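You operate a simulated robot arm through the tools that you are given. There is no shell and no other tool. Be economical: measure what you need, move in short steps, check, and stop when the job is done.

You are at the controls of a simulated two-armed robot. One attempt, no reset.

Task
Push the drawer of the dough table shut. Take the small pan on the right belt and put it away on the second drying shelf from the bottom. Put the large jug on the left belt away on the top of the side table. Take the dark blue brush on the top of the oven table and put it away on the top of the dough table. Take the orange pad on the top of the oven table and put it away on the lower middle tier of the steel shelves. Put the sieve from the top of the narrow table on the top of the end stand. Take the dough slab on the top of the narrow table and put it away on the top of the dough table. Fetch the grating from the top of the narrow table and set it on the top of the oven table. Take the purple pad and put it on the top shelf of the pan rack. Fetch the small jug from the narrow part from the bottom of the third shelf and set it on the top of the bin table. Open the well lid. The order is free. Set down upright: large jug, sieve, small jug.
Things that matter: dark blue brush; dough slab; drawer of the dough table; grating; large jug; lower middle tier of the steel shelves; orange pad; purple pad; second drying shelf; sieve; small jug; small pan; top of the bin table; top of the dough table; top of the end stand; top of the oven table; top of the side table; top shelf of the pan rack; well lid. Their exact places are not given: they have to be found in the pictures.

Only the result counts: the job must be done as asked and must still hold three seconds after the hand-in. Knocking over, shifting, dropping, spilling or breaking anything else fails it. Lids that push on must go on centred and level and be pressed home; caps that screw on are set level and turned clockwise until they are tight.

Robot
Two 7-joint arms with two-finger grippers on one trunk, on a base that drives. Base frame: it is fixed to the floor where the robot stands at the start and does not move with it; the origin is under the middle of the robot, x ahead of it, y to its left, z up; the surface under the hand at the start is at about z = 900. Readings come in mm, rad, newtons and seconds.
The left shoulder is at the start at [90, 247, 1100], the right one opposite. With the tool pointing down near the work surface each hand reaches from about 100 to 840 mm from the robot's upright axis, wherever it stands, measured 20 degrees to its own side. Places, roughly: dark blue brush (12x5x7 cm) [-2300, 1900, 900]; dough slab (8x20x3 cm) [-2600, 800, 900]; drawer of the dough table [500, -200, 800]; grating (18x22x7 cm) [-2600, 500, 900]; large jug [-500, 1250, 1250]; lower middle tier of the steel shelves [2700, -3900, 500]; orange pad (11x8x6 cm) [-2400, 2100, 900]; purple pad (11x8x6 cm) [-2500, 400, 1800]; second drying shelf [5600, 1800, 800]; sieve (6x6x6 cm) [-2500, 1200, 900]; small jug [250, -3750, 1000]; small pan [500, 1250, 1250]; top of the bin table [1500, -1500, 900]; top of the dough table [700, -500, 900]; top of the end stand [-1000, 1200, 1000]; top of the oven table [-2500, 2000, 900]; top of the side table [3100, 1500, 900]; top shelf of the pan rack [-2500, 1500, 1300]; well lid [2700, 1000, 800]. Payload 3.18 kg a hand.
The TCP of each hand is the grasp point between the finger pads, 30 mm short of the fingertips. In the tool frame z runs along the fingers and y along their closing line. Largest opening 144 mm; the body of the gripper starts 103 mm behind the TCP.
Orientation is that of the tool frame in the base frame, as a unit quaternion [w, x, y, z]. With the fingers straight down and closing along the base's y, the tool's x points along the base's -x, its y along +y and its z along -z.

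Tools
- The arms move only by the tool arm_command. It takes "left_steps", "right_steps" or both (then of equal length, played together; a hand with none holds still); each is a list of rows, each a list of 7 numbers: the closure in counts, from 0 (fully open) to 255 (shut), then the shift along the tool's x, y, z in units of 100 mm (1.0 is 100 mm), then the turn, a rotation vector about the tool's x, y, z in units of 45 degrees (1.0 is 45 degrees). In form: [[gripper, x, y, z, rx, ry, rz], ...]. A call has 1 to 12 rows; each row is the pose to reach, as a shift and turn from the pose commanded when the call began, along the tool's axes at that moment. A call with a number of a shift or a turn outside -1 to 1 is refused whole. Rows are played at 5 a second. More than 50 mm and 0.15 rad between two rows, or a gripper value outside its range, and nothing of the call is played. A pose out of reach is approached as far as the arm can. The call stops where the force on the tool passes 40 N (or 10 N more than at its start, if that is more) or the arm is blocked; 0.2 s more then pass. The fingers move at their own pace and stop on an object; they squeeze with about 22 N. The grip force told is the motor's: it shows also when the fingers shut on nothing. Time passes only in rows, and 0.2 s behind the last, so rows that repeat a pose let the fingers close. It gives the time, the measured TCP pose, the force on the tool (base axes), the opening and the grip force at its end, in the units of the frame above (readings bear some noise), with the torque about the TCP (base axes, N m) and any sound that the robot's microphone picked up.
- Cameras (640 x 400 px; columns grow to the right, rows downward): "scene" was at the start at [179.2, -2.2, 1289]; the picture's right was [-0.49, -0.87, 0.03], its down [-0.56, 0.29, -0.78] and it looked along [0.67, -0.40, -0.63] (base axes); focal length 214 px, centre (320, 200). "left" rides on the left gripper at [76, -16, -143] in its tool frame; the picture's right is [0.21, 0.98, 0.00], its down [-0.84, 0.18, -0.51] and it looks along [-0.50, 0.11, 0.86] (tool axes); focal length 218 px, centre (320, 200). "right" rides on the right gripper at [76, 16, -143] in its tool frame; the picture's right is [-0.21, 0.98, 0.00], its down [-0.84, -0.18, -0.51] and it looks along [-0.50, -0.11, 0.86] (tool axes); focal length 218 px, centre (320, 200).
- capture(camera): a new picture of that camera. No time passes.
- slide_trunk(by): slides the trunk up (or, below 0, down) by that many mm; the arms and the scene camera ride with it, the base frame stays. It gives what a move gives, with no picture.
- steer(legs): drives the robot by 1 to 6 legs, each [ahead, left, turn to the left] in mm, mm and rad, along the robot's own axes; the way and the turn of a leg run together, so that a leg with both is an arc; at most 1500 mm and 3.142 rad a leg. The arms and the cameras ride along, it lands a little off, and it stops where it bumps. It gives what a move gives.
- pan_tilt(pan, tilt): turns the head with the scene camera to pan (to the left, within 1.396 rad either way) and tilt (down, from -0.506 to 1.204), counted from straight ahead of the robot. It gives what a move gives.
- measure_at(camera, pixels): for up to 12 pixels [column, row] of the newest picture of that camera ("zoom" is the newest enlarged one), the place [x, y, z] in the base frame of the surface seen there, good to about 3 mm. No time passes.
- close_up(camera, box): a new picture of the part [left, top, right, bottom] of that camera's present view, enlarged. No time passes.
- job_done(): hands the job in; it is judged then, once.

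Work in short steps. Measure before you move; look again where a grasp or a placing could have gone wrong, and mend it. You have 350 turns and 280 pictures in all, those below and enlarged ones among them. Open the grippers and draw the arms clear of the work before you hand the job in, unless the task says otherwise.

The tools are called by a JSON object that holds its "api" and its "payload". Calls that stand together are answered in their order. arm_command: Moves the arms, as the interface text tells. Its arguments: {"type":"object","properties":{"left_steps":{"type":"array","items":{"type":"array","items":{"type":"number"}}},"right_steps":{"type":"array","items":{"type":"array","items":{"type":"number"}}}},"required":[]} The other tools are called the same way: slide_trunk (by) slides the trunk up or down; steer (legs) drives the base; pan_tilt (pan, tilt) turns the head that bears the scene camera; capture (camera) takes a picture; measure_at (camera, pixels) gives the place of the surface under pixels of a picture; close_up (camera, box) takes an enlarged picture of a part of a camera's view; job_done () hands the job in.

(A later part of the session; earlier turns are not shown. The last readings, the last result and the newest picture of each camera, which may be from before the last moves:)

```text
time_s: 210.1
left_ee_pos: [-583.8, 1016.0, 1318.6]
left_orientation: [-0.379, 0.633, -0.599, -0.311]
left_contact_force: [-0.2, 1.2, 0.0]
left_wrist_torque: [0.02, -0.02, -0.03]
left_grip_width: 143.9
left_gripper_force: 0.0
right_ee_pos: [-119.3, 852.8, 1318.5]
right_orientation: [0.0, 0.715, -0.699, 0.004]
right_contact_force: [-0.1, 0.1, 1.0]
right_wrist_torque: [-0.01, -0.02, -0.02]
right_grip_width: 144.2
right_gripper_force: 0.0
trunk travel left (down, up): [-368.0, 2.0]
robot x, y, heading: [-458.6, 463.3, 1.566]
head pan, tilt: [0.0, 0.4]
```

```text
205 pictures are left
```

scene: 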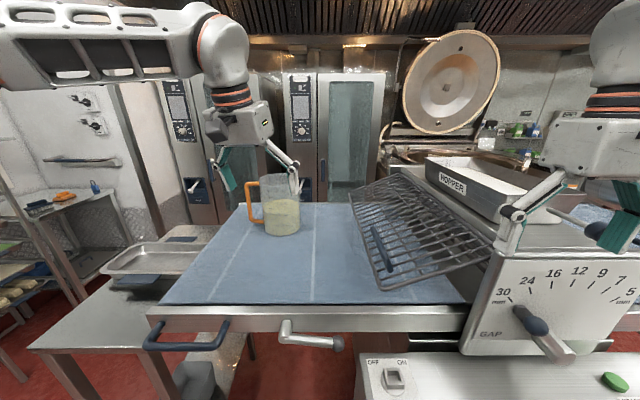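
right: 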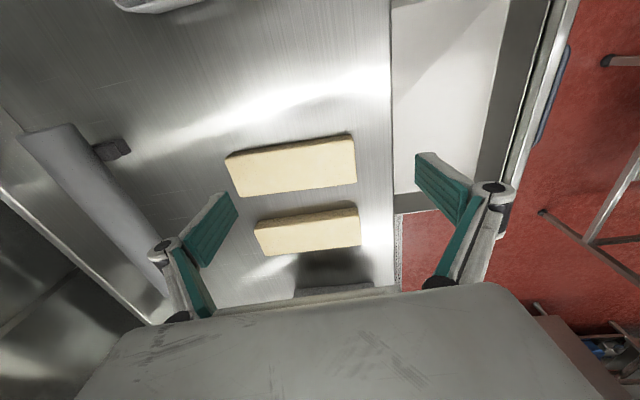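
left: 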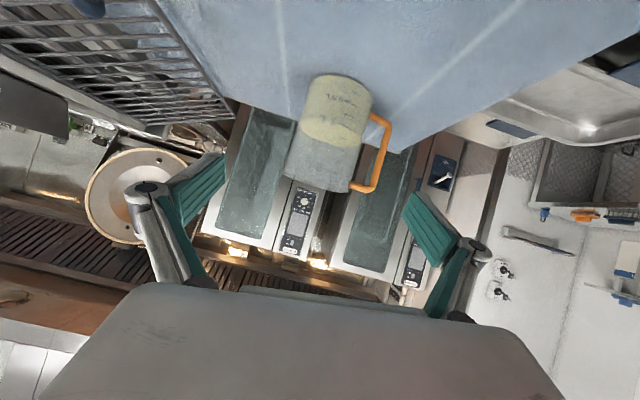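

Pitch is ~59°. I lower to z≈1195 and advance toward the jug with the fingers fully open, then check.

{"api": "arm_command", "payload": {"left_steps": [[0, 0.28, 0, 0.17, -0.05, 0, 0], [0, 0.57, 0, 0.35, -0.1, 0, 0], [0, 0.85, 0, 0.52, -0.1, 0, 0]]}}

{"api": "arm_command", "payload": {"left_steps": [[0, -0.1, 0, 0.32, 0, 0, 0], [0, -0.2, 0, 0.65, 0, 0, 0], [0, -0.31, 0, 0.97, 0, 0, 0]]}}

{"api": "capture", "payload": {"camera": "left"}}

{"api": "capture", "payload": {"camera": "scene"}}

```text
time_s: 210.8
left_ee_pos: [-571.8, 1016.2, 1217.1]
left_orientation: [-0.353, 0.648, -0.586, -0.333]
left_contact_force: [-0.6, -0.5, -0.4]
left_wrist_torque: [0.02, -0.01, 0.01]
left_grip_width: 143.7
left_gripper_force: 0.0
right_ee_pos: [-119.7, 854.0, 1318.3]
right_orientation: [-0.001, 0.714, -0.7, 0.003]
right_contact_force: [-0.6, 0.4, 0.7]
right_wrist_torque: [-0.01, -0.02, 0.03]
right_grip_width: 144.0
right_gripper_force: 0.0
trunk travel left (down, up): [-368.0, 2.0]
robot x, y, heading: [-459.9, 468.1, 1.568]
head pan, tilt: [0.0, 0.4]
```

```text
time_s: 211.7
left_ee_pos: [-576.8, 1115.7, 1194.9]
left_orientation: [-0.353, 0.648, -0.587, -0.333]
left_contact_force: [0.8, -0.5, -0.9]
left_wrist_torque: [-0.01, -0.04, 0.0]
left_grip_width: 144.0
left_gripper_force: 0.2
right_ee_pos: [-119.5, 854.4, 1318.4]
right_orientation: [-0.001, 0.714, -0.7, 0.003]
right_contact_force: [0.3, 0.3, 0.6]
right_wrist_torque: [-0.05, 0.03, 0.03]
right_grip_width: 143.8
right_gripper_force: 0.1
trunk travel left (down, up): [-368.0, 2.0]
robot x, y, heading: [-454.9, 466.4, 1.566]
head pan, tilt: [0.0, 0.4]
```

```text
204 pictures are left
```

left: 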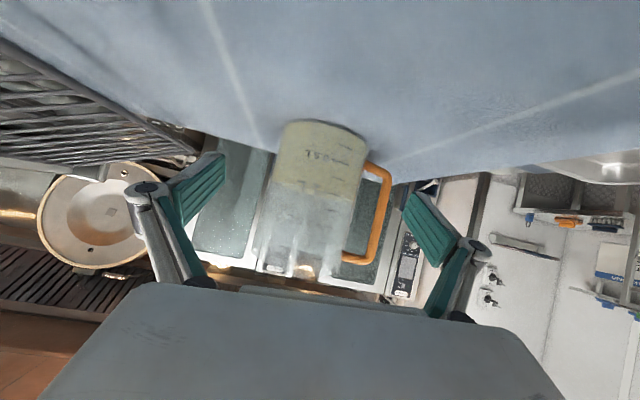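

```text
203 pictures are left
```

scene: 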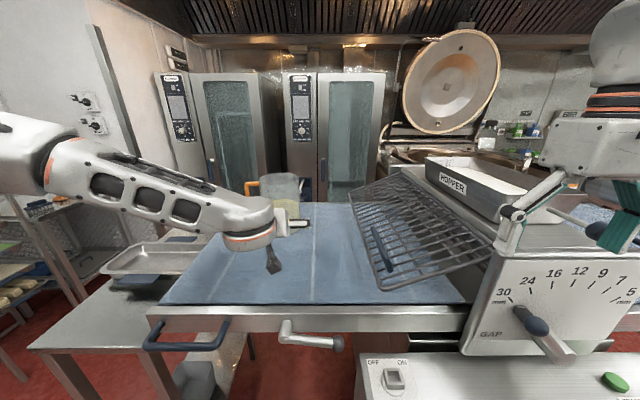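

The jug is centred between the fingers. I advance 157 mm with an 8 mm sideways correction, then check before closing.

{"api": "arm_command", "payload": {"left_steps": [[0, -0.18, 0.08, 0.28, 0, 0, 0], [0, -0.36, 0.08, 0.57, 0, 0, 0], [0, -0.53, 0.08, 0.85, 0, 0, 0]]}}

{"api": "arm_command", "payload": {"left_steps": [[0, -0.1, 0, 0.16, 0, 0, 0], [0, -0.2, 0, 0.32, 0, 0, 0], [0, -0.29, 0, 0.46, 0, 0, 0]]}}

{"api": "capture", "payload": {"camera": "left"}}

{"api": "close_up", "payload": {"camera": "scene", "box": [220, 150, 340, 250]}}

```text
time_s: 212.4
left_ee_pos: [-589.8, 1214.0, 1191.7]
left_orientation: [-0.354, 0.647, -0.588, -0.333]
left_contact_force: [0.4, 0.7, -0.5]
left_wrist_torque: [-0.01, -0.01, -0.02]
left_grip_width: 144.0
left_gripper_force: 0.1
right_ee_pos: [-118.9, 853.0, 1318.6]
right_orientation: [-0.001, 0.714, -0.7, 0.004]
right_contact_force: [-0.3, 0.3, 0.0]
right_wrist_torque: [0.0, -0.02, 0.02]
right_grip_width: 144.0
right_gripper_force: 0.2
trunk travel left (down, up): [-368.0, 2.0]
robot x, y, heading: [-455.8, 465.5, 1.569]
head pan, tilt: [0.0, 0.4]
```

```text
time_s: 213.2
left_ee_pos: [-594.1, 1268.8, 1192.3]
left_orientation: [-0.353, 0.648, -0.587, -0.333]
left_contact_force: [-0.6, -0.1, -0.1]
left_wrist_torque: [0.01, -0.01, 0.0]
left_grip_width: 143.9
left_gripper_force: 0.0
right_ee_pos: [-117.8, 853.3, 1318.2]
right_orientation: [0.0, 0.714, -0.7, 0.003]
right_contact_force: [0.1, 0.7, -0.1]
right_wrist_torque: [-0.03, 0.01, -0.02]
right_grip_width: 143.8
right_gripper_force: 0.0
trunk travel left (down, up): [-368.0, 2.0]
robot x, y, heading: [-460.9, 466.2, 1.566]
head pan, tilt: [0.0, 0.4]
```

```text
202 pictures are left
```

left: 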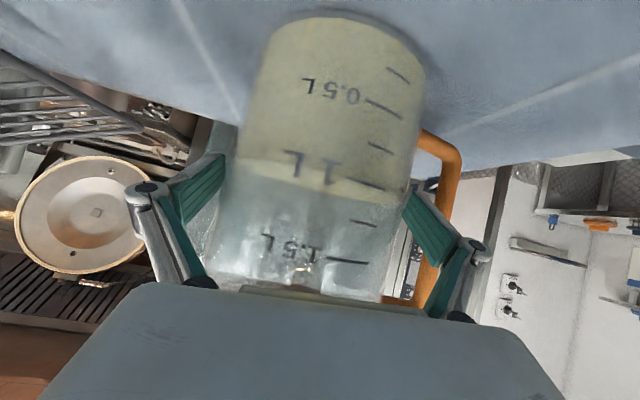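

```text
4.00 times, centred on (280, 200) of scene
```

zoom: 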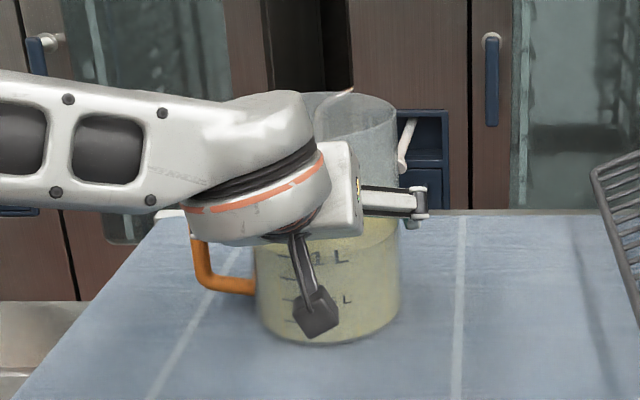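

The body is between the fingers with one finger in the handle gap. I close and lift 25 mm.

{"api": "arm_command", "payload": {"left_steps": [[120, 0, -0.06, 0, 0, 0, 0], [255, 0, -0.06, 0, 0, 0, 0], [255, 0, -0.06, 0, 0, 0, 0], [255, 0, -0.06, 0, 0, 0, 0], [255, -0.1, -0.06, -0.06, 0, 0, 0], [255, -0.21, -0.06, -0.13, 0, 0, 0], [255, -0.21, -0.06, -0.13, 0, 0, 0]]}}

{"api": "capture", "payload": {"camera": "scene"}}

```text
time_s: 214.8
left_ee_pos: [-589.0, 1270.6, 1216.1]
left_orientation: [-0.352, 0.648, -0.588, -0.332]
left_contact_force: [0.9, 0.0, -12.7]
left_wrist_torque: [-0.07, -0.15, 0.02]
left_grip_width: 124.9
left_gripper_force: 22.4
right_ee_pos: [-119.4, 855.0, 1317.6]
right_orientation: [-0.001, 0.714, -0.7, 0.004]
right_contact_force: [0.0, 0.0, -0.5]
right_wrist_torque: [-0.02, -0.02, 0.01]
right_grip_width: 144.1
right_gripper_force: 0.1
trunk travel left (down, up): [-368.0, 2.0]
robot x, y, heading: [-461.0, 459.7, 1.571]
head pan, tilt: [0.0, 0.4]
```

```text
200 pictures are left
```

scene: 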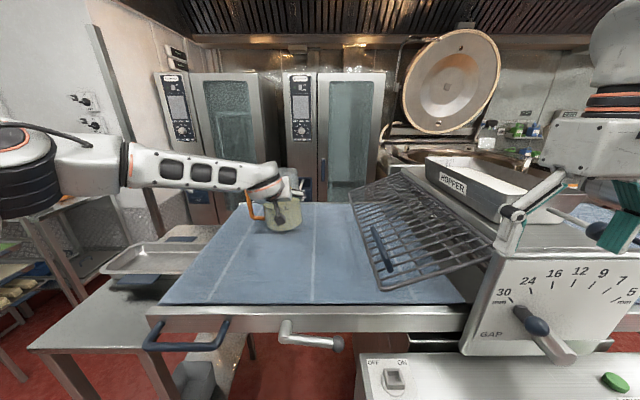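

Lifted (≈12.7 N) and level. I raise it more, back off, and retract the arm 200 mm.

{"api": "arm_command", "payload": {"left_steps": [[255, -0.15, 0, -0.09, 0, 0, 0], [255, -0.3, 0, -0.18, 0, 0, 0], [255, -0.42, 0, -0.26, 0, 0, 0]]}}

{"api": "steer", "payload": {"legs": [[-380, 0, 0]]}}

{"api": "arm_command", "payload": {"left_steps": [[255, 0.13, 0, -0.21, 0, 0, 0], [255, 0.26, 0, -0.42, 0, 0, 0], [255, 0.39, 0, -0.63, 0, 0, 0], [255, 0.53, 0, -0.85, 0, 0, 0]]}}

{"api": "arm_command", "payload": {"left_steps": [[255, 0.13, 0, -0.21, 0, 0, 0], [255, 0.26, 0, -0.42, 0, 0, 0], [255, 0.39, 0, -0.63, 0, 0, 0], [255, 0.53, 0, -0.85, 0, 0, 0]]}}

{"api": "capture", "payload": {"camera": "scene"}}

```text
time_s: 215.7
left_ee_pos: [-594.2, 1268.6, 1268.5]
left_orientation: [-0.353, 0.648, -0.587, -0.332]
left_contact_force: [0.4, 0.8, -11.9]
left_wrist_torque: [-0.05, -0.15, 0.0]
left_grip_width: 125.2
left_gripper_force: 22.3
right_ee_pos: [-120.2, 853.2, 1317.6]
right_orientation: [-0.002, 0.715, -0.699, 0.004]
right_contact_force: [0.6, -0.3, 0.4]
right_wrist_torque: [0.04, 0.04, -0.01]
right_grip_width: 143.9
right_gripper_force: 0.1
trunk travel left (down, up): [-368.0, 2.0]
robot x, y, heading: [-457.1, 465.1, 1.565]
head pan, tilt: [0.0, 0.4]
```

```text
time_s: 218.0
left_ee_pos: [-595.1, 893.7, 1266.9]
left_orientation: [-0.353, 0.649, -0.587, -0.333]
left_contact_force: [-0.9, -0.1, -11.9]
left_wrist_torque: [-0.1, -0.18, 0.03]
left_grip_width: 125.2
left_gripper_force: 22.0
right_ee_pos: [-120.9, 477.8, 1318.1]
right_orientation: [-0.001, 0.715, -0.699, 0.003]
right_contact_force: [-0.1, 0.7, 0.0]
right_wrist_torque: [0.0, -0.02, -0.01]
right_grip_width: 144.0
right_gripper_force: 0.0
trunk travel left (down, up): [-368.0, 2.0]
robot x, y, heading: [-463.7, 87.3, 1.564]
head pan, tilt: [0.0, 0.4]
```

```text
time_s: 219.0
left_ee_pos: [-587.7, 792.0, 1267.2]
left_orientation: [-0.353, 0.648, -0.586, -0.334]
left_contact_force: [0.2, -0.3, -11.7]
left_wrist_torque: [-0.09, -0.18, -0.02]
left_grip_width: 125.2
left_gripper_force: 21.9
right_ee_pos: [-120.8, 476.4, 1319.2]
right_orientation: [-0.002, 0.715, -0.699, 0.003]
right_contact_force: [-0.1, 0.1, 0.2]
right_wrist_torque: [0.08, -0.04, -0.01]
right_grip_width: 143.7
right_gripper_force: 0.1
trunk travel left (down, up): [-368.0, 2.0]
robot x, y, heading: [-459.5, 89.9, 1.572]
head pan, tilt: [0.0, 0.4]
```

```text
time_s: 220.0
left_ee_pos: [-581.5, 691.0, 1267.0]
left_orientation: [-0.352, 0.649, -0.586, -0.334]
left_contact_force: [0.1, -0.1, -11.3]
left_wrist_torque: [-0.09, -0.18, -0.01]
left_grip_width: 125.1
left_gripper_force: 21.3
right_ee_pos: [-119.3, 476.4, 1318.4]
right_orientation: [-0.001, 0.716, -0.699, 0.003]
right_contact_force: [0.6, -1.2, 0.7]
right_wrist_torque: [0.03, -0.02, -0.01]
right_grip_width: 144.0
right_gripper_force: 0.0
trunk travel left (down, up): [-368.0, 2.0]
robot x, y, heading: [-459.1, 86.0, 1.574]
head pan, tilt: [0.0, 0.4]
```

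```text
199 pictures are left
```

scene: 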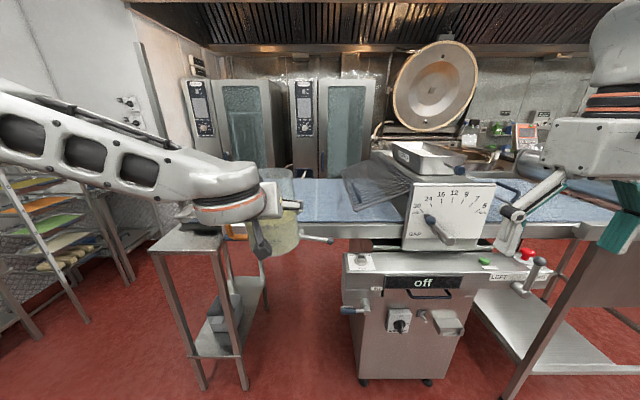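

I turn to face east and drive to the front of the side table.

{"api": "steer", "payload": {"legs": [[0, 0, -0.79], [0, 0, -0.784], [1200, 60, 0], [1210, 0, 0], [0, 1150, 0]]}}

{"api": "pan_tilt", "payload": {"pan": 0.0, "tilt": 0.4}}

{"api": "capture", "payload": {"camera": "scene"}}

```text
time_s: 245.8
left_ee_pos: [2509.8, 1490.7, 1265.3]
left_orientation: [0.485, -0.048, 0.873, -0.012]
left_contact_force: [-0.3, -0.1, -11.0]
left_wrist_torque: [-0.17, 0.11, -0.02]
left_grip_width: 125.0
left_gripper_force: 22.0
right_ee_pos: [2298.9, 1025.1, 1317.6]
right_orientation: [-0.002, -0.017, 1.0, -0.004]
right_contact_force: [-0.5, 1.0, -1.2]
right_wrist_torque: [0.02, 0.02, 0.04]
right_grip_width: 144.0
right_gripper_force: 0.2
trunk travel left (down, up): [-368.0, 2.0]
robot x, y, heading: [1907.5, 1362.1, 0.011]
head pan, tilt: [0.0, 0.4]
```

```text
time_s: 246.4
left_ee_pos: [2509.3, 1492.6, 1265.8]
left_orientation: [0.483, -0.049, 0.874, -0.011]
left_contact_force: [0.2, -0.4, -12.2]
left_wrist_torque: [-0.15, 0.12, -0.02]
left_grip_width: 124.9
left_gripper_force: 21.8
right_ee_pos: [2298.7, 1025.0, 1318.8]
right_orientation: [-0.002, -0.016, 1.0, -0.003]
right_contact_force: [0.2, -0.7, 0.7]
right_wrist_torque: [0.0, 0.01, -0.02]
right_grip_width: 144.0
right_gripper_force: 0.0
trunk travel left (down, up): [-368.0, 2.0]
robot x, y, heading: [1904.9, 1362.8, 0.007]
head pan, tilt: [0.0, 0.4]
```

```text
198 pictures are left
```

scene: 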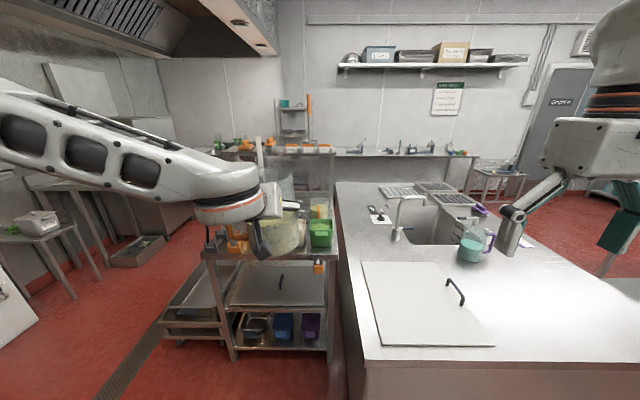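

The held jug hides part of the side table; I zoom in on its top.

{"api": "close_up", "payload": {"camera": "scene", "box": [190, 170, 350, 280]}}

{"api": "measure_at", "payload": {"camera": "zoom", "pixels": [[100, 335], [545, 305], [520, 250], [560, 170], [430, 310], [480, 310], [200, 270], [75, 250], [390, 290], [570, 230], [520, 215], [420, 170]]}}

```text
3.64 times, centred on (270, 225) of scene
```

zoom: 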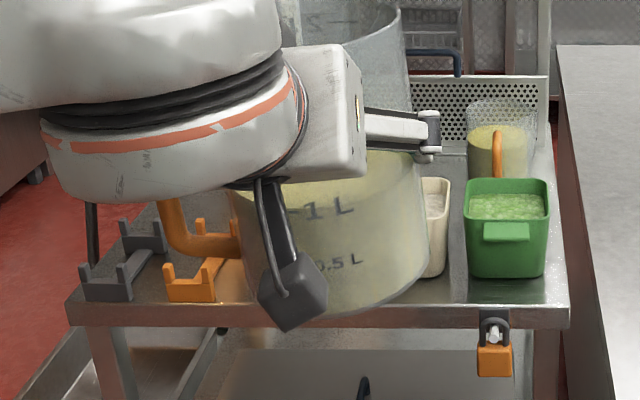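

```text
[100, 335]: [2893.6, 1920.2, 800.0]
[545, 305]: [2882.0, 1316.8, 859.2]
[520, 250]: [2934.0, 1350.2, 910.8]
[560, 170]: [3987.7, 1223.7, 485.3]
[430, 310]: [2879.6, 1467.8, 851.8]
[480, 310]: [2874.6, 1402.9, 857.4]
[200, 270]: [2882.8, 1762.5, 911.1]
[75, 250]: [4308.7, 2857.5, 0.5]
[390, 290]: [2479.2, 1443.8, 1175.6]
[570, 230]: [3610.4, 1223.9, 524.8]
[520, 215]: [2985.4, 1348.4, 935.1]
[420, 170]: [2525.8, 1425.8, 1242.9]
```

I shift left ~480 mm to see the table top unobstructed.

{"api": "steer", "payload": {"legs": [[0, 480, 0]]}}

{"api": "pan_tilt", "payload": {"pan": -0.3, "tilt": 0.45}}

{"api": "close_up", "payload": {"camera": "scene", "box": [220, 130, 420, 270]}}

```text
time_s: 251.1
left_ee_pos: [2498.9, 1977.2, 1266.0]
left_orientation: [0.485, -0.055, 0.873, -0.008]
left_contact_force: [-0.9, 1.4, -11.4]
left_wrist_torque: [-0.17, 0.12, -0.03]
left_grip_width: 125.0
left_gripper_force: 22.3
right_ee_pos: [2293.8, 1510.5, 1317.3]
right_orientation: [-0.002, -0.023, 1.0, -0.003]
right_contact_force: [0.0, 0.2, -0.1]
right_wrist_torque: [-0.04, 0.03, -0.05]
right_grip_width: 144.0
right_gripper_force: 0.1
trunk travel left (down, up): [-368.0, 2.0]
robot x, y, heading: [1895.6, 1837.4, 0.024]
head pan, tilt: [0.0, 0.4]
```

```text
time_s: 251.9
left_ee_pos: [2499.4, 1978.0, 1265.5]
left_orientation: [0.484, -0.056, 0.873, -0.007]
left_contact_force: [-0.2, 0.2, -10.9]
left_wrist_torque: [-0.17, 0.1, -0.03]
left_grip_width: 124.9
left_gripper_force: 22.1
right_ee_pos: [2294.4, 1509.6, 1317.8]
right_orientation: [-0.002, -0.023, 1.0, -0.003]
right_contact_force: [-1.1, 0.7, 0.0]
right_wrist_torque: [-0.02, -0.02, 0.01]
right_grip_width: 143.8
right_gripper_force: 0.1
trunk travel left (down, up): [-368.0, 2.0]
robot x, y, heading: [1898.3, 1838.9, 0.022]
head pan, tilt: [-0.3, 0.45]
```

```text
2.86 times, centred on (320, 200) of scene
```

zoom: 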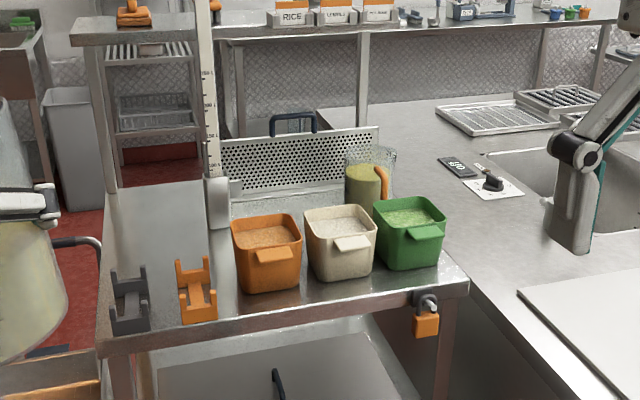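

Free area is at the left rear of the table, around (150,230) in the zoom. I measure it.

{"api": "measure_at", "payload": {"camera": "zoom", "pixels": [[150, 235], [118, 200], [185, 195], [195, 250], [112, 262], [218, 222], [125, 268], [185, 262], [238, 225], [290, 210], [130, 185], [107, 330]]}}

```text
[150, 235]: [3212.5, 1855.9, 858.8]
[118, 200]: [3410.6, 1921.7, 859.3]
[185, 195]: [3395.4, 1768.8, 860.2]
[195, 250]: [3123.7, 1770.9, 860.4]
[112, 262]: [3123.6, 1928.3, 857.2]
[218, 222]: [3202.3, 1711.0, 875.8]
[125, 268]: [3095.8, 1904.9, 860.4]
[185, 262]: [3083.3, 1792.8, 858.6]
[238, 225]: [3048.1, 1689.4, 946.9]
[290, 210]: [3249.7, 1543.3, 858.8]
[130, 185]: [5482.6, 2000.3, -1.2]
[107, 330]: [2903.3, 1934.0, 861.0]
```

Free spot: centre ≈(3190, 1840), z 859. I align, drive forward with the jug high, and extend the arm 200 mm.

{"api": "steer", "payload": {"legs": [[0, 0, -0.022], [0, -125, 0], [490, 0, 0]]}}

{"api": "arm_command", "payload": {"left_steps": [[255, -0.13, 0, 0.21, 0, 0, 0], [255, -0.26, 0, 0.42, 0, 0, 0], [255, -0.39, 0, 0.63, 0, 0, 0], [255, -0.53, 0, 0.85, 0, 0, 0]]}}

{"api": "arm_command", "payload": {"left_steps": [[255, -0.13, 0, 0.21, 0, 0, 0], [255, -0.26, 0, 0.42, 0, 0, 0], [255, -0.39, 0, 0.63, 0, 0, 0], [255, -0.53, 0, 0.85, 0, 0, 0]]}}

{"api": "pan_tilt", "payload": {"pan": 0.0, "tilt": 0.6}}

{"api": "capture", "payload": {"camera": "scene"}}

```text
time_s: 256.6
left_ee_pos: [3001.2, 1838.8, 1265.1]
left_orientation: [0.484, -0.043, 0.874, -0.014]
left_contact_force: [-0.2, -1.0, -12.8]
left_wrist_torque: [-0.2, 0.11, 0.02]
left_grip_width: 125.1
left_gripper_force: 21.5
right_ee_pos: [2784.3, 1376.7, 1318.1]
right_orientation: [-0.001, -0.01, 1.0, -0.004]
right_contact_force: [-0.3, 0.4, 0.1]
right_wrist_torque: [0.02, 0.02, 0.01]
right_grip_width: 144.1
right_gripper_force: 0.1
trunk travel left (down, up): [-368.0, 2.0]
robot x, y, heading: [2396.9, 1720.7, -0.006]
head pan, tilt: [-0.3, 0.45]
```

```text
time_s: 257.6
left_ee_pos: [3103.0, 1845.4, 1264.6]
left_orientation: [0.483, -0.044, 0.875, -0.013]
left_contact_force: [0.4, 0.7, -12.2]
left_wrist_torque: [-0.17, 0.12, -0.01]
left_grip_width: 125.2
left_gripper_force: 21.8
right_ee_pos: [2785.1, 1376.8, 1319.1]
right_orientation: [-0.002, -0.009, 1.0, -0.003]
right_contact_force: [0.2, 0.8, 0.1]
right_wrist_torque: [-0.01, 0.02, -0.02]
right_grip_width: 144.0
right_gripper_force: 0.0
trunk travel left (down, up): [-368.0, 2.0]
robot x, y, heading: [2398.7, 1715.2, 0.003]
head pan, tilt: [-0.3, 0.45]
```

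```text
time_s: 258.6
left_ee_pos: [3202.4, 1851.2, 1262.9]
left_orientation: [0.483, -0.042, 0.875, -0.015]
left_contact_force: [0.3, 0.2, -13.0]
left_wrist_torque: [-0.18, 0.13, -0.01]
left_grip_width: 125.0
left_gripper_force: 21.8
right_ee_pos: [2786.5, 1377.0, 1318.7]
right_orientation: [-0.002, -0.009, 1.0, -0.003]
right_contact_force: [0.1, -0.1, -0.4]
right_wrist_torque: [-0.02, 0.03, -0.02]
right_grip_width: 143.9
right_gripper_force: 0.1
trunk travel left (down, up): [-368.0, 2.0]
robot x, y, heading: [2397.3, 1715.5, -0.001]
head pan, tilt: [-0.3, 0.45]
```

```text
time_s: 259.4
left_ee_pos: [3202.2, 1852.6, 1264.5]
left_orientation: [0.484, -0.043, 0.874, -0.014]
left_contact_force: [-0.6, -1.1, -11.6]
left_wrist_torque: [-0.14, 0.13, 0.01]
left_grip_width: 125.0
left_gripper_force: 22.0
right_ee_pos: [2785.3, 1376.2, 1320.0]
right_orientation: [-0.002, -0.011, 1.0, -0.003]
right_contact_force: [-0.1, 0.1, 0.4]
right_wrist_torque: [0.01, 0.01, 0.0]
right_grip_width: 144.0
right_gripper_force: 0.1
trunk travel left (down, up): [-368.0, 2.0]
robot x, y, heading: [2397.7, 1717.7, -0.001]
head pan, tilt: [0.0, 0.6]
```

```text
195 pictures are left
```

scene: 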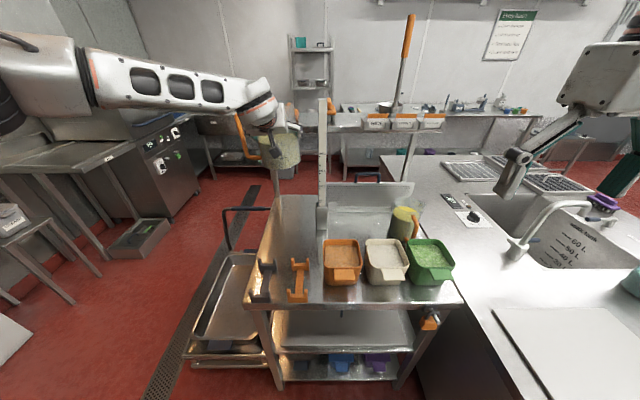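

I measure the trolley's handle loop left of the table and the cradles' height before lowering.

{"api": "measure_at", "payload": {"camera": "scene", "pixels": [[226, 225], [245, 208], [265, 209], [265, 262], [300, 262], [298, 285], [258, 285], [320, 210], [322, 110], [275, 210]]}}

{"api": "close_up", "payload": {"camera": "scene", "box": [200, 90, 360, 310]}}

```text
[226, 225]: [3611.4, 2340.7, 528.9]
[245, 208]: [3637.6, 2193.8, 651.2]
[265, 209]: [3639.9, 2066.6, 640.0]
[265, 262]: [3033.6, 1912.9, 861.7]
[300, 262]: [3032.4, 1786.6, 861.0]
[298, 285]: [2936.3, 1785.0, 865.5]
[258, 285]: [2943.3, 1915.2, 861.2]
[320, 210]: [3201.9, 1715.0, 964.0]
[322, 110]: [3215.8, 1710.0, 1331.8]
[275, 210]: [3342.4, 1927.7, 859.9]
```

```text
1.82 times, centred on (280, 200) of scene
```

zoom: 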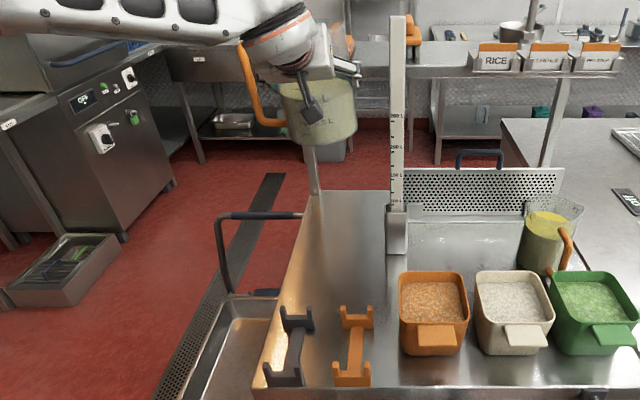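

The stick stands at y≈1712, leaving room. I lower the trunk 280 mm.

{"api": "slide_trunk", "payload": {"by": -280}}

{"api": "capture", "payload": {"camera": "scene"}}

{"api": "capture", "payload": {"camera": "left"}}

```text
time_s: 262.2
left_ee_pos: [3200.7, 1850.9, 986.9]
left_orientation: [0.485, -0.042, 0.873, -0.015]
left_contact_force: [-0.5, 0.5, -11.6]
left_wrist_torque: [-0.2, 0.11, -0.01]
left_grip_width: 125.2
left_gripper_force: 22.2
right_ee_pos: [2842.6, 1376.9, 931.6]
right_orientation: [-0.171, -0.01, 0.985, -0.001]
right_contact_force: [-0.8, 0.4, -0.3]
right_wrist_torque: [-0.04, -0.01, -0.02]
right_grip_width: 143.8
right_gripper_force: 0.0
trunk travel left (down, up): [-88.0, 282.0]
robot x, y, heading: [2396.7, 1718.4, 0.002]
head pan, tilt: [0.0, 0.6]
```

```text
193 pictures are left
```

scene: 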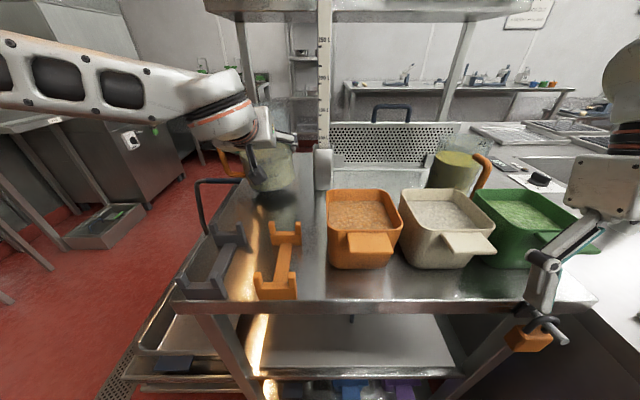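

```text
192 pictures are left
```

left: 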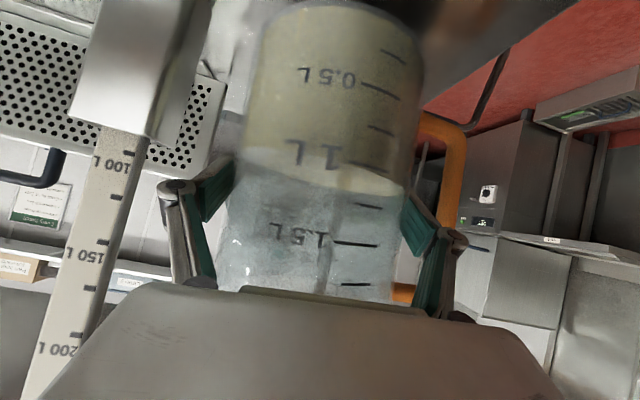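

The jug hangs ~37 mm above the table. I lower it slowly with the left arm until it touches.

{"api": "arm_command", "payload": {"left_steps": [[255, 0.1, 0, 0.06, 0, 0, 0], [255, 0.2, 0, 0.12, 0, 0, 0], [255, 0.25, 0, 0.15, 0, 0, 0], [255, 0.3, 0, 0.18, 0, 0, 0]]}}

{"api": "close_up", "payload": {"camera": "scene", "box": [170, 100, 350, 220]}}

```text
time_s: 263.2
left_ee_pos: [3199.9, 1846.2, 956.0]
left_orientation: [0.49, -0.041, 0.871, -0.015]
left_contact_force: [5.7, -2.8, 12.4]
left_wrist_torque: [0.84, -0.06, -0.19]
left_grip_width: 126.2
left_gripper_force: 21.2
right_ee_pos: [2842.0, 1374.9, 933.0]
right_orientation: [-0.171, -0.01, 0.985, -0.001]
right_contact_force: [-0.8, 0.0, 0.0]
right_wrist_torque: [0.0, -0.01, 0.0]
right_grip_width: 144.1
right_gripper_force: 0.1
trunk travel left (down, up): [-88.0, 282.0]
robot x, y, heading: [2395.8, 1714.1, -0.005]
head pan, tilt: [0.0, 0.6]
```

```text
3.33 times, centred on (260, 160) of scene
```

zoom: 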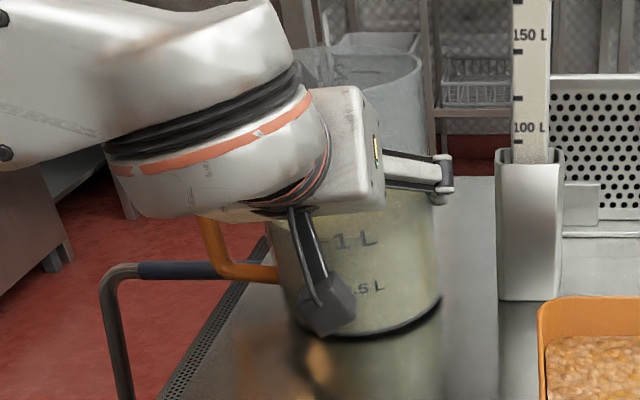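

The jug stands on the table (upward force 12 N). I open the fingers and draw back horizontally.

{"api": "arm_command", "payload": {"left_steps": [[120, 0, 0, 0, 0, 0, 0], [0, 0, 0, 0, 0, 0, 0], [0, -0.05, 0, -0.03, 0, 0, 0], [0, 0.08, 0, -0.24, 0, 0, 0], [0, 0.21, 0, -0.45, 0, 0, 0], [0, 0.34, 0, -0.66, 0, 0, 0], [0, 0.45, 0, -0.87, 0, 0, 0]]}}

{"api": "capture", "payload": {"camera": "scene"}}

```text
time_s: 264.8
left_ee_pos: [3100.5, 1842.7, 959.2]
left_orientation: [0.485, -0.043, 0.873, -0.013]
left_contact_force: [1.2, -0.1, 0.3]
left_wrist_torque: [-0.06, -0.03, -0.02]
left_grip_width: 144.0
left_gripper_force: 0.0
right_ee_pos: [2841.3, 1375.6, 931.6]
right_orientation: [-0.171, -0.01, 0.985, -0.001]
right_contact_force: [-0.7, -0.7, -0.4]
right_wrist_torque: [0.01, 0.0, 0.02]
right_grip_width: 144.0
right_gripper_force: 0.0
trunk travel left (down, up): [-88.0, 282.0]
robot x, y, heading: [2395.4, 1715.8, -0.005]
head pan, tilt: [0.0, 0.6]
```

```text
190 pictures are left
```

scene: 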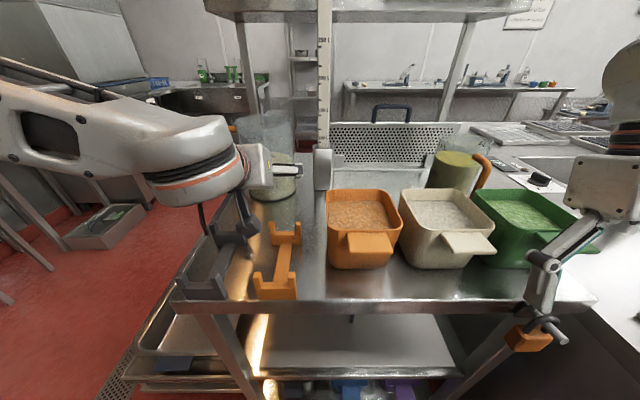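

Jug stands upright, fingers are free. I back the robot off, then raise the trunk and look.

{"api": "steer", "payload": {"legs": [[-300, 0, 0]]}}

{"api": "slide_trunk", "payload": {"by": 200}}

{"api": "capture", "payload": {"camera": "scene"}}

```text
time_s: 266.8
left_ee_pos: [2809.0, 1844.5, 958.2]
left_orientation: [0.485, -0.044, 0.873, -0.013]
left_contact_force: [0.5, -1.0, -0.2]
left_wrist_torque: [0.01, 0.05, -0.01]
left_grip_width: 144.0
left_gripper_force: 0.0
right_ee_pos: [2550.9, 1378.2, 931.4]
right_orientation: [-0.172, -0.012, 0.985, -0.001]
right_contact_force: [-1.0, 0.5, -0.1]
right_wrist_torque: [-0.01, -0.02, 0.0]
right_grip_width: 144.1
right_gripper_force: 0.1
trunk travel left (down, up): [-88.0, 282.0]
robot x, y, heading: [2104.7, 1717.8, -0.0]
head pan, tilt: [0.0, 0.6]
```

```text
time_s: 269.0
left_ee_pos: [2810.0, 1844.8, 1157.0]
left_orientation: [0.484, -0.044, 0.874, -0.013]
left_contact_force: [0.2, -0.2, 0.1]
left_wrist_torque: [0.01, 0.01, -0.01]
left_grip_width: 144.0
left_gripper_force: 0.1
right_ee_pos: [2550.8, 1378.5, 1130.5]
right_orientation: [-0.173, -0.013, 0.985, -0.002]
right_contact_force: [1.0, 0.2, 0.1]
right_wrist_torque: [0.02, 0.0, 0.01]
right_grip_width: 144.0
right_gripper_force: 0.1
trunk travel left (down, up): [-288.0, 82.0]
robot x, y, heading: [2100.1, 1718.7, 0.003]
head pan, tilt: [0.0, 0.6]
```

```text
189 pictures are left
```

scene: 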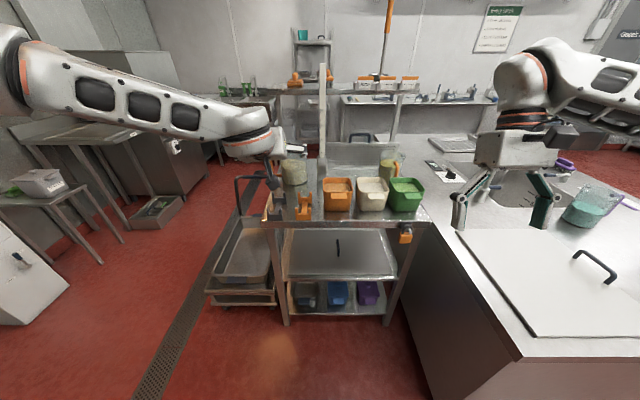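

Now the well lid: its handle is at (595,265) in this view. I zoom and measure lid and handle.

{"api": "close_up", "payload": {"camera": "scene", "box": [430, 210, 640, 350]}}

{"api": "measure_at", "payload": {"camera": "zoom", "pixels": [[440, 135], [470, 128], [500, 135], [545, 165], [560, 200], [435, 160], [95, 65], [290, 375], [635, 370], [380, 80], [80, 80], [400, 250]]}}

```text
2.86 times, centred on (535, 280) of scene
```

zoom: 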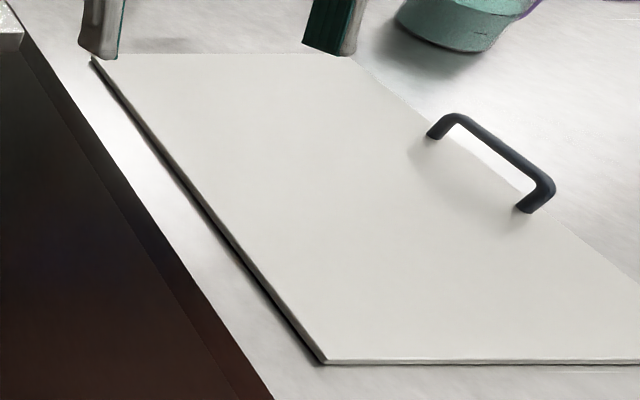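

```text
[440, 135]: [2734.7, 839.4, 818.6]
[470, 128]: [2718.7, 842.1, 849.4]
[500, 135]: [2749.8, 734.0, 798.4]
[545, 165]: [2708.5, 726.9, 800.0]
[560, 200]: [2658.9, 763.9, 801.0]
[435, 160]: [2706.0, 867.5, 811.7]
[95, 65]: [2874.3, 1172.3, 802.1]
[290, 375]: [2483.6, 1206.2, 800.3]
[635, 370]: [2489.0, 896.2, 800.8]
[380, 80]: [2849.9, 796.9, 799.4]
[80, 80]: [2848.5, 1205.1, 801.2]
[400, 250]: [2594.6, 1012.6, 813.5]
```

Lid: x 2490–2870, y 795–1190; handle bar along x at ≈(2685, 840, 848). I move to y≈1200, x≈2050, straighten the right hand and pull the left hand aside.

{"api": "steer", "payload": {"legs": [[-50, -520, 0]]}}

{"api": "arm_command", "payload": {"right_steps": [[0, 0, 0, 0, 0, -0.15, 0], [0, 0, 0, 0, 0, -0.3, 0], [0, 0, 0, 0, 0, -0.44, 0], [0, 0, 0, 0, 0, -0.44, 0]], "left_steps": [[0, 0.12, 0.24, -0.2, 0, 0, 0], [0, 0.24, 0.48, -0.4, 0, 0, 0], [0, 0.36, 0.72, -0.6, 0, 0, 0], [0, 0.48, 0.96, -0.8, 0, 0, 0]]}}

{"api": "capture", "payload": {"camera": "right"}}

{"api": "capture", "payload": {"camera": "scene"}}

```text
time_s: 274.1
left_ee_pos: [2758.8, 1317.1, 1159.2]
left_orientation: [0.485, -0.046, 0.873, -0.012]
left_contact_force: [0.5, 0.4, -0.8]
left_wrist_torque: [0.0, -0.01, -0.02]
left_grip_width: 144.0
left_gripper_force: 0.1
right_ee_pos: [2502.4, 848.7, 1130.9]
right_orientation: [-0.172, -0.014, 0.985, -0.002]
right_contact_force: [0.8, -0.1, 0.0]
right_wrist_torque: [-0.01, 0.03, 0.01]
right_grip_width: 144.2
right_gripper_force: 0.0
trunk travel left (down, up): [-288.0, 82.0]
robot x, y, heading: [2055.1, 1187.2, 0.007]
head pan, tilt: [0.0, 0.6]
```

```text
time_s: 275.1
left_ee_pos: [2658.7, 1408.6, 1153.5]
left_orientation: [0.485, -0.046, 0.873, -0.013]
left_contact_force: [-0.4, 0.5, -0.4]
left_wrist_torque: [-0.02, -0.02, -0.02]
left_grip_width: 143.9
left_gripper_force: 0.1
right_ee_pos: [2502.5, 850.3, 1131.8]
right_orientation: [0.001, -0.014, 1.0, 0.0]
right_contact_force: [-0.1, 1.3, -0.3]
right_wrist_torque: [-0.05, -0.02, -0.03]
right_grip_width: 144.0
right_gripper_force: 0.1
trunk travel left (down, up): [-288.0, 82.0]
robot x, y, heading: [2052.2, 1185.2, 0.004]
head pan, tilt: [0.0, 0.6]
```

```text
187 pictures are left
```

right: 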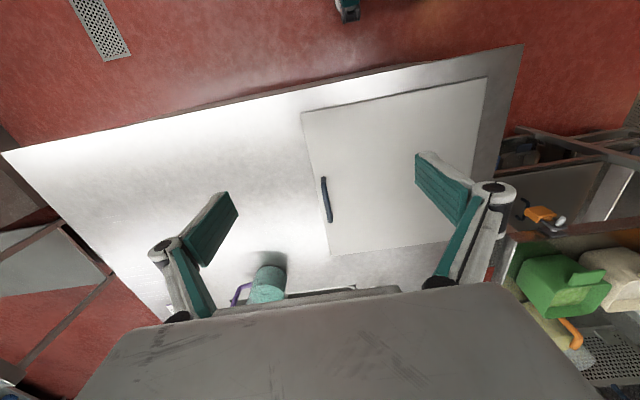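

```text
186 pictures are left
```

scene: 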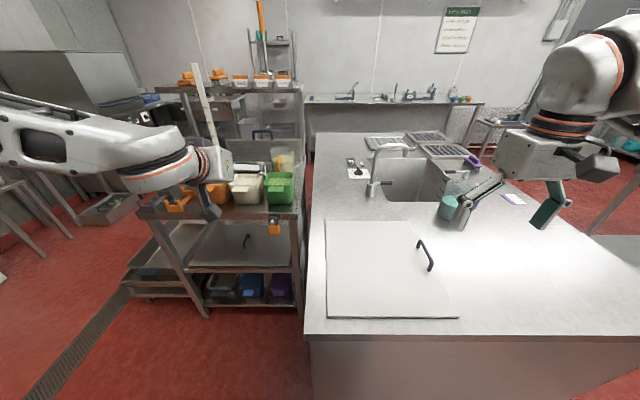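

I measure the handle ends in the right-hand view.

{"api": "measure_at", "payload": {"camera": "right", "pixels": [[323, 180], [327, 200], [331, 220], [305, 115], [333, 250], [485, 82], [470, 235]]}}

```text
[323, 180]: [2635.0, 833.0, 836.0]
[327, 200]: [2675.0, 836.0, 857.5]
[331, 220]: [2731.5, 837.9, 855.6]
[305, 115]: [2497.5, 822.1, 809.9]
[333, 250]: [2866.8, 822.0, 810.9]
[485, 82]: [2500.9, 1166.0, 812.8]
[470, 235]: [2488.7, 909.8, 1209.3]
```

Handle bar centre ≈(2685, 836, 852). I move the right hand over it and down with ~50 mm opening.

{"api": "arm_command", "payload": {"right_steps": [[165, -0.3, -0.02, 0.3, 0, 0, 0], [165, -0.6, -0.05, 0.6, 0, 0, 0], [165, -0.92, -0.07, 0.9, 0, 0, 0]]}}

{"api": "arm_command", "payload": {"right_steps": [[165, -0.3, -0.02, 0.3, 0, 0, 0], [165, -0.6, -0.05, 0.6, 0, 0, 0], [165, -0.91, -0.07, 0.9, 0, 0, 0]]}}

{"api": "capture", "payload": {"camera": "right"}}

```text
time_s: 275.9
left_ee_pos: [2659.9, 1407.0, 1152.3]
left_orientation: [0.484, -0.045, 0.874, -0.013]
left_contact_force: [0.7, -0.4, -0.2]
left_wrist_torque: [0.0, 0.0, 0.0]
left_grip_width: 143.8
left_gripper_force: 0.1
right_ee_pos: [2599.2, 846.8, 1041.6]
right_orientation: [0.001, -0.014, 1.0, 0.001]
right_contact_force: [-0.4, 0.5, 0.3]
right_wrist_torque: [0.01, 0.01, 0.04]
right_grip_width: 50.8
right_gripper_force: 0.0
trunk travel left (down, up): [-288.0, 82.0]
robot x, y, heading: [2052.9, 1189.3, 0.004]
head pan, tilt: [0.0, 0.6]
```

```text
time_s: 276.7
left_ee_pos: [2661.6, 1408.1, 1151.7]
left_orientation: [0.484, -0.047, 0.874, -0.012]
left_contact_force: [0.9, 0.9, -0.2]
left_wrist_torque: [0.03, 0.02, 0.0]
left_grip_width: 143.8
left_gripper_force: 0.1
right_ee_pos: [2686.8, 840.9, 949.8]
right_orientation: [-0.001, -0.014, 1.0, 0.0]
right_contact_force: [0.0, -0.3, -0.5]
right_wrist_torque: [0.01, 0.04, 0.01]
right_grip_width: 50.8
right_gripper_force: 0.1
trunk travel left (down, up): [-288.0, 82.0]
robot x, y, heading: [2053.2, 1186.6, 0.003]
head pan, tilt: [0.0, 0.6]
```

```text
185 pictures are left
```

right: 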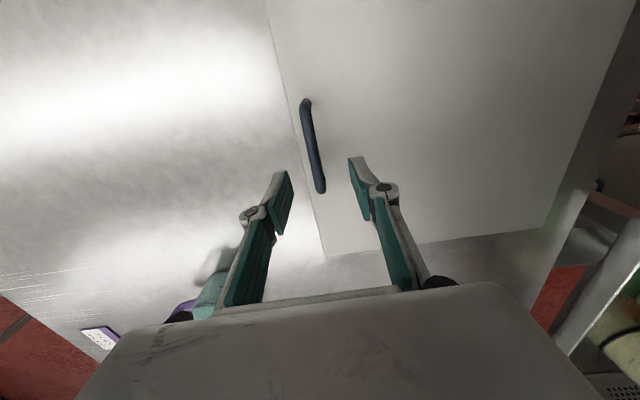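

Handle lies between the fingers. I lower to z≈857, close and lift ~35 mm along the arc to test.

{"api": "arm_command", "payload": {"right_steps": [[165, 0, -0.02, 0.45, 0, 0, 0], [165, 0, -0.04, 0.92, 0, 0, 0], [255, 0, -0.04, 0.92, 0, 0, 0], [255, 0, -0.04, 0.92, 0, 0, 0], [255, 0, -0.03, 0.75, 0, 0, 0], [255, 0, -0.02, 0.58, 0, 0, 0], [255, 0, -0.02, 0.58, 0, 0, 0]]}}

{"api": "capture", "payload": {"camera": "scene"}}

```text
time_s: 278.3
left_ee_pos: [2658.7, 1407.4, 1152.6]
left_orientation: [0.484, -0.046, 0.874, -0.011]
left_contact_force: [0.5, 0.9, 0.3]
left_wrist_torque: [-0.02, -0.02, 0.02]
left_grip_width: 143.9
left_gripper_force: 0.1
right_ee_pos: [2685.0, 839.0, 892.4]
right_orientation: [-0.001, -0.014, 1.0, 0.002]
right_contact_force: [-7.8, -7.8, -3.1]
right_wrist_torque: [-0.07, 0.48, -1.02]
right_grip_width: 12.1
right_gripper_force: 41.8
trunk travel left (down, up): [-288.0, 82.0]
robot x, y, heading: [2054.3, 1188.1, 0.008]
head pan, tilt: [0.0, 0.6]
```

```text
184 pictures are left
```

scene: 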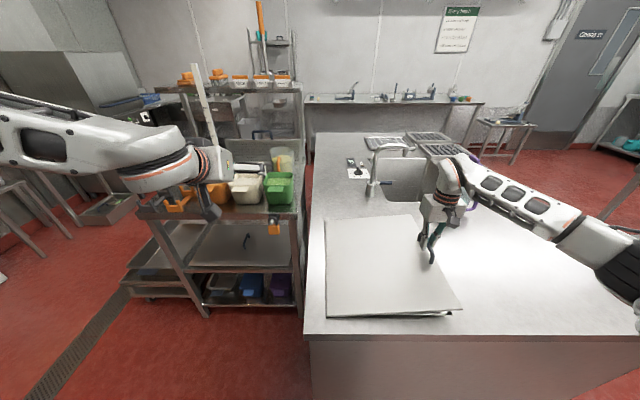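

The lid lifts at its handle side, hinged on the far-left edge. I continue along the arc (hinge ≈ y 1187, z 800, r≈354) with a lighter grip.

{"api": "arm_command", "payload": {"right_steps": [[236, 0, 0.15, -0.29, 0, 0, 0], [236, 0, 0.27, -0.58, 0, 0, 0], [236, 0, 0.41, -0.85, 0, 0, 0]]}}

{"api": "arm_command", "payload": {"right_steps": [[236, 0, 0.17, -0.26, 0, 0, 0], [236, 0, 0.36, -0.51, 0, 0, 0], [236, 0, 0.57, -0.73, 0, 0, 0], [236, 0, 0.79, -0.94, 0, 0, 0]]}}

{"api": "capture", "payload": {"camera": "scene"}}

```text
time_s: 279.1
left_ee_pos: [2658.6, 1405.1, 1154.3]
left_orientation: [0.485, -0.046, 0.873, -0.012]
left_contact_force: [0.3, 0.4, 0.2]
left_wrist_torque: [0.0, -0.01, -0.01]
left_grip_width: 143.8
left_gripper_force: 0.1
right_ee_pos: [2686.6, 874.9, 980.7]
right_orientation: [0.004, -0.011, 1.0, 0.0]
right_contact_force: [-3.2, -33.2, 14.9]
right_wrist_torque: [-0.39, 0.27, -1.07]
right_grip_width: 12.0
right_gripper_force: 41.6
trunk travel left (down, up): [-288.0, 82.0]
robot x, y, heading: [2054.8, 1188.7, 0.008]
head pan, tilt: [0.0, 0.6]
```

```text
time_s: 280.1
left_ee_pos: [2659.7, 1407.0, 1154.1]
left_orientation: [0.485, -0.047, 0.873, -0.011]
left_contact_force: [0.9, 0.4, 0.2]
left_wrist_torque: [0.0, -0.01, -0.05]
left_grip_width: 143.9
left_gripper_force: 0.0
right_ee_pos: [2684.8, 954.3, 1074.2]
right_orientation: [0.005, -0.012, 1.0, 0.0]
right_contact_force: [17.6, -26.4, 27.5]
right_wrist_torque: [-0.29, -0.32, -1.08]
right_grip_width: 12.1
right_gripper_force: 41.7
trunk travel left (down, up): [-288.0, 82.0]
robot x, y, heading: [2054.5, 1184.0, 0.008]
head pan, tilt: [0.0, 0.6]
```

```text
183 pictures are left
```

scene: 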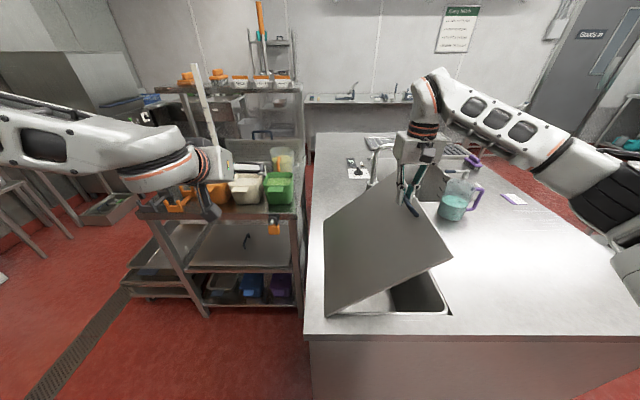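

The lid follows; the radial force suggests a slightly larger radius, so I widen the arc a little and continue.

{"api": "arm_command", "payload": {"right_steps": [[233, 0, 0.27, -0.27, 0, 0, 0], [233, 0, 0.54, -0.46, 0, 0, 0], [233, 0, 0.82, -0.6, 0, 0, 0]]}}

{"api": "arm_command", "payload": {"right_steps": [[233, 0, 0.21, -0.09, 0, 0, 0], [233, 0, 0.42, -0.17, 0, 0, 0], [233, 0, 0.67, -0.23, 0, 0, 0], [233, 0, 0.92, -0.29, 0, 0, 0]]}}

{"api": "capture", "payload": {"camera": "scene"}}

```text
time_s: 280.9
left_ee_pos: [2659.2, 1408.8, 1152.9]
left_orientation: [0.484, -0.045, 0.874, -0.014]
left_contact_force: [0.1, 0.3, 0.3]
left_wrist_torque: [-0.01, 0.0, -0.03]
left_grip_width: 144.1
left_gripper_force: 0.1
right_ee_pos: [2680.6, 1039.9, 1131.0]
right_orientation: [0.0, -0.014, 1.0, 0.0]
right_contact_force: [-0.5, -4.5, -2.0]
right_wrist_torque: [-0.08, 0.06, 0.0]
right_grip_width: 16.0
right_gripper_force: 2.5
trunk travel left (down, up): [-288.0, 82.0]
robot x, y, heading: [2054.2, 1183.1, 0.006]
head pan, tilt: [0.0, 0.6]
```

```text
time_s: 281.9
left_ee_pos: [2659.6, 1408.5, 1154.0]
left_orientation: [0.485, -0.046, 0.873, -0.012]
left_contact_force: [0.0, -0.3, -0.9]
left_wrist_torque: [-0.02, -0.01, -0.02]
left_grip_width: 143.8
left_gripper_force: 0.0
right_ee_pos: [2677.8, 1133.4, 1161.8]
right_orientation: [0.0, -0.015, 1.0, 0.001]
right_contact_force: [0.7, -2.4, -0.9]
right_wrist_torque: [0.0, 0.01, -0.02]
right_grip_width: 14.6
right_gripper_force: 1.7
trunk travel left (down, up): [-288.0, 82.0]
robot x, y, heading: [2055.6, 1187.1, 0.006]
head pan, tilt: [0.0, 0.6]
```

```text
182 pictures are left
```

scene: 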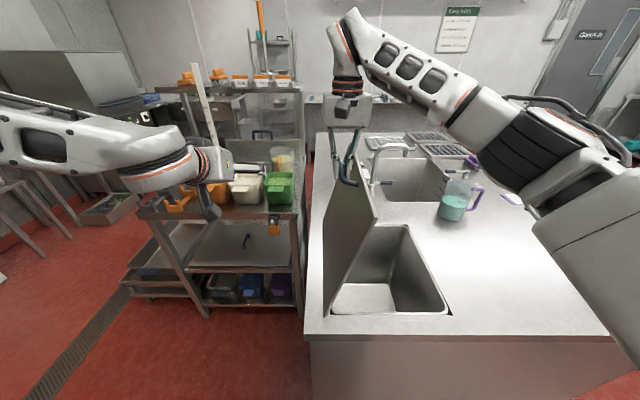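

Lid is ~72° open. I carry it past vertical.

{"api": "arm_command", "payload": {"right_steps": [[233, 0, 0.3, -0.04, 0, 0, 0], [233, 0, 0.6, -0.06, 0, 0, 0], [233, 0, 0.92, -0.05, 0, 0, 0]]}}

{"api": "capture", "payload": {"camera": "scene"}}

```text
time_s: 282.7
left_ee_pos: [2658.6, 1408.2, 1152.7]
left_orientation: [0.485, -0.046, 0.873, -0.013]
left_contact_force: [0.8, 0.9, 0.1]
left_wrist_torque: [-0.03, -0.03, -0.05]
left_grip_width: 144.0
left_gripper_force: 0.1
right_ee_pos: [2676.4, 1226.8, 1167.6]
right_orientation: [0.0, -0.015, 1.0, 0.001]
right_contact_force: [0.7, -2.6, -0.7]
right_wrist_torque: [-0.08, 0.05, -0.03]
right_grip_width: 14.9
right_gripper_force: 1.2
trunk travel left (down, up): [-288.0, 82.0]
robot x, y, heading: [2053.3, 1185.2, 0.006]
head pan, tilt: [0.0, 0.6]
```

```text
181 pictures are left
```

scene: 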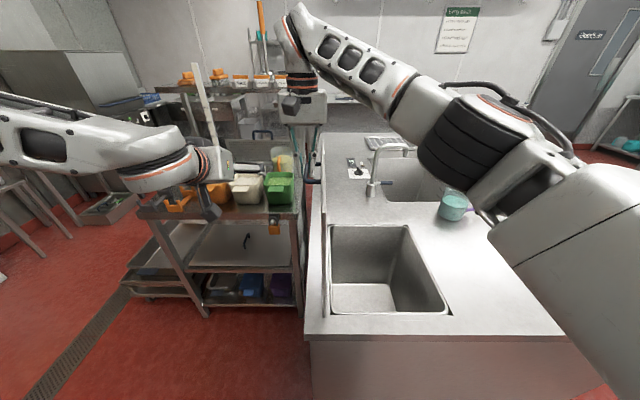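

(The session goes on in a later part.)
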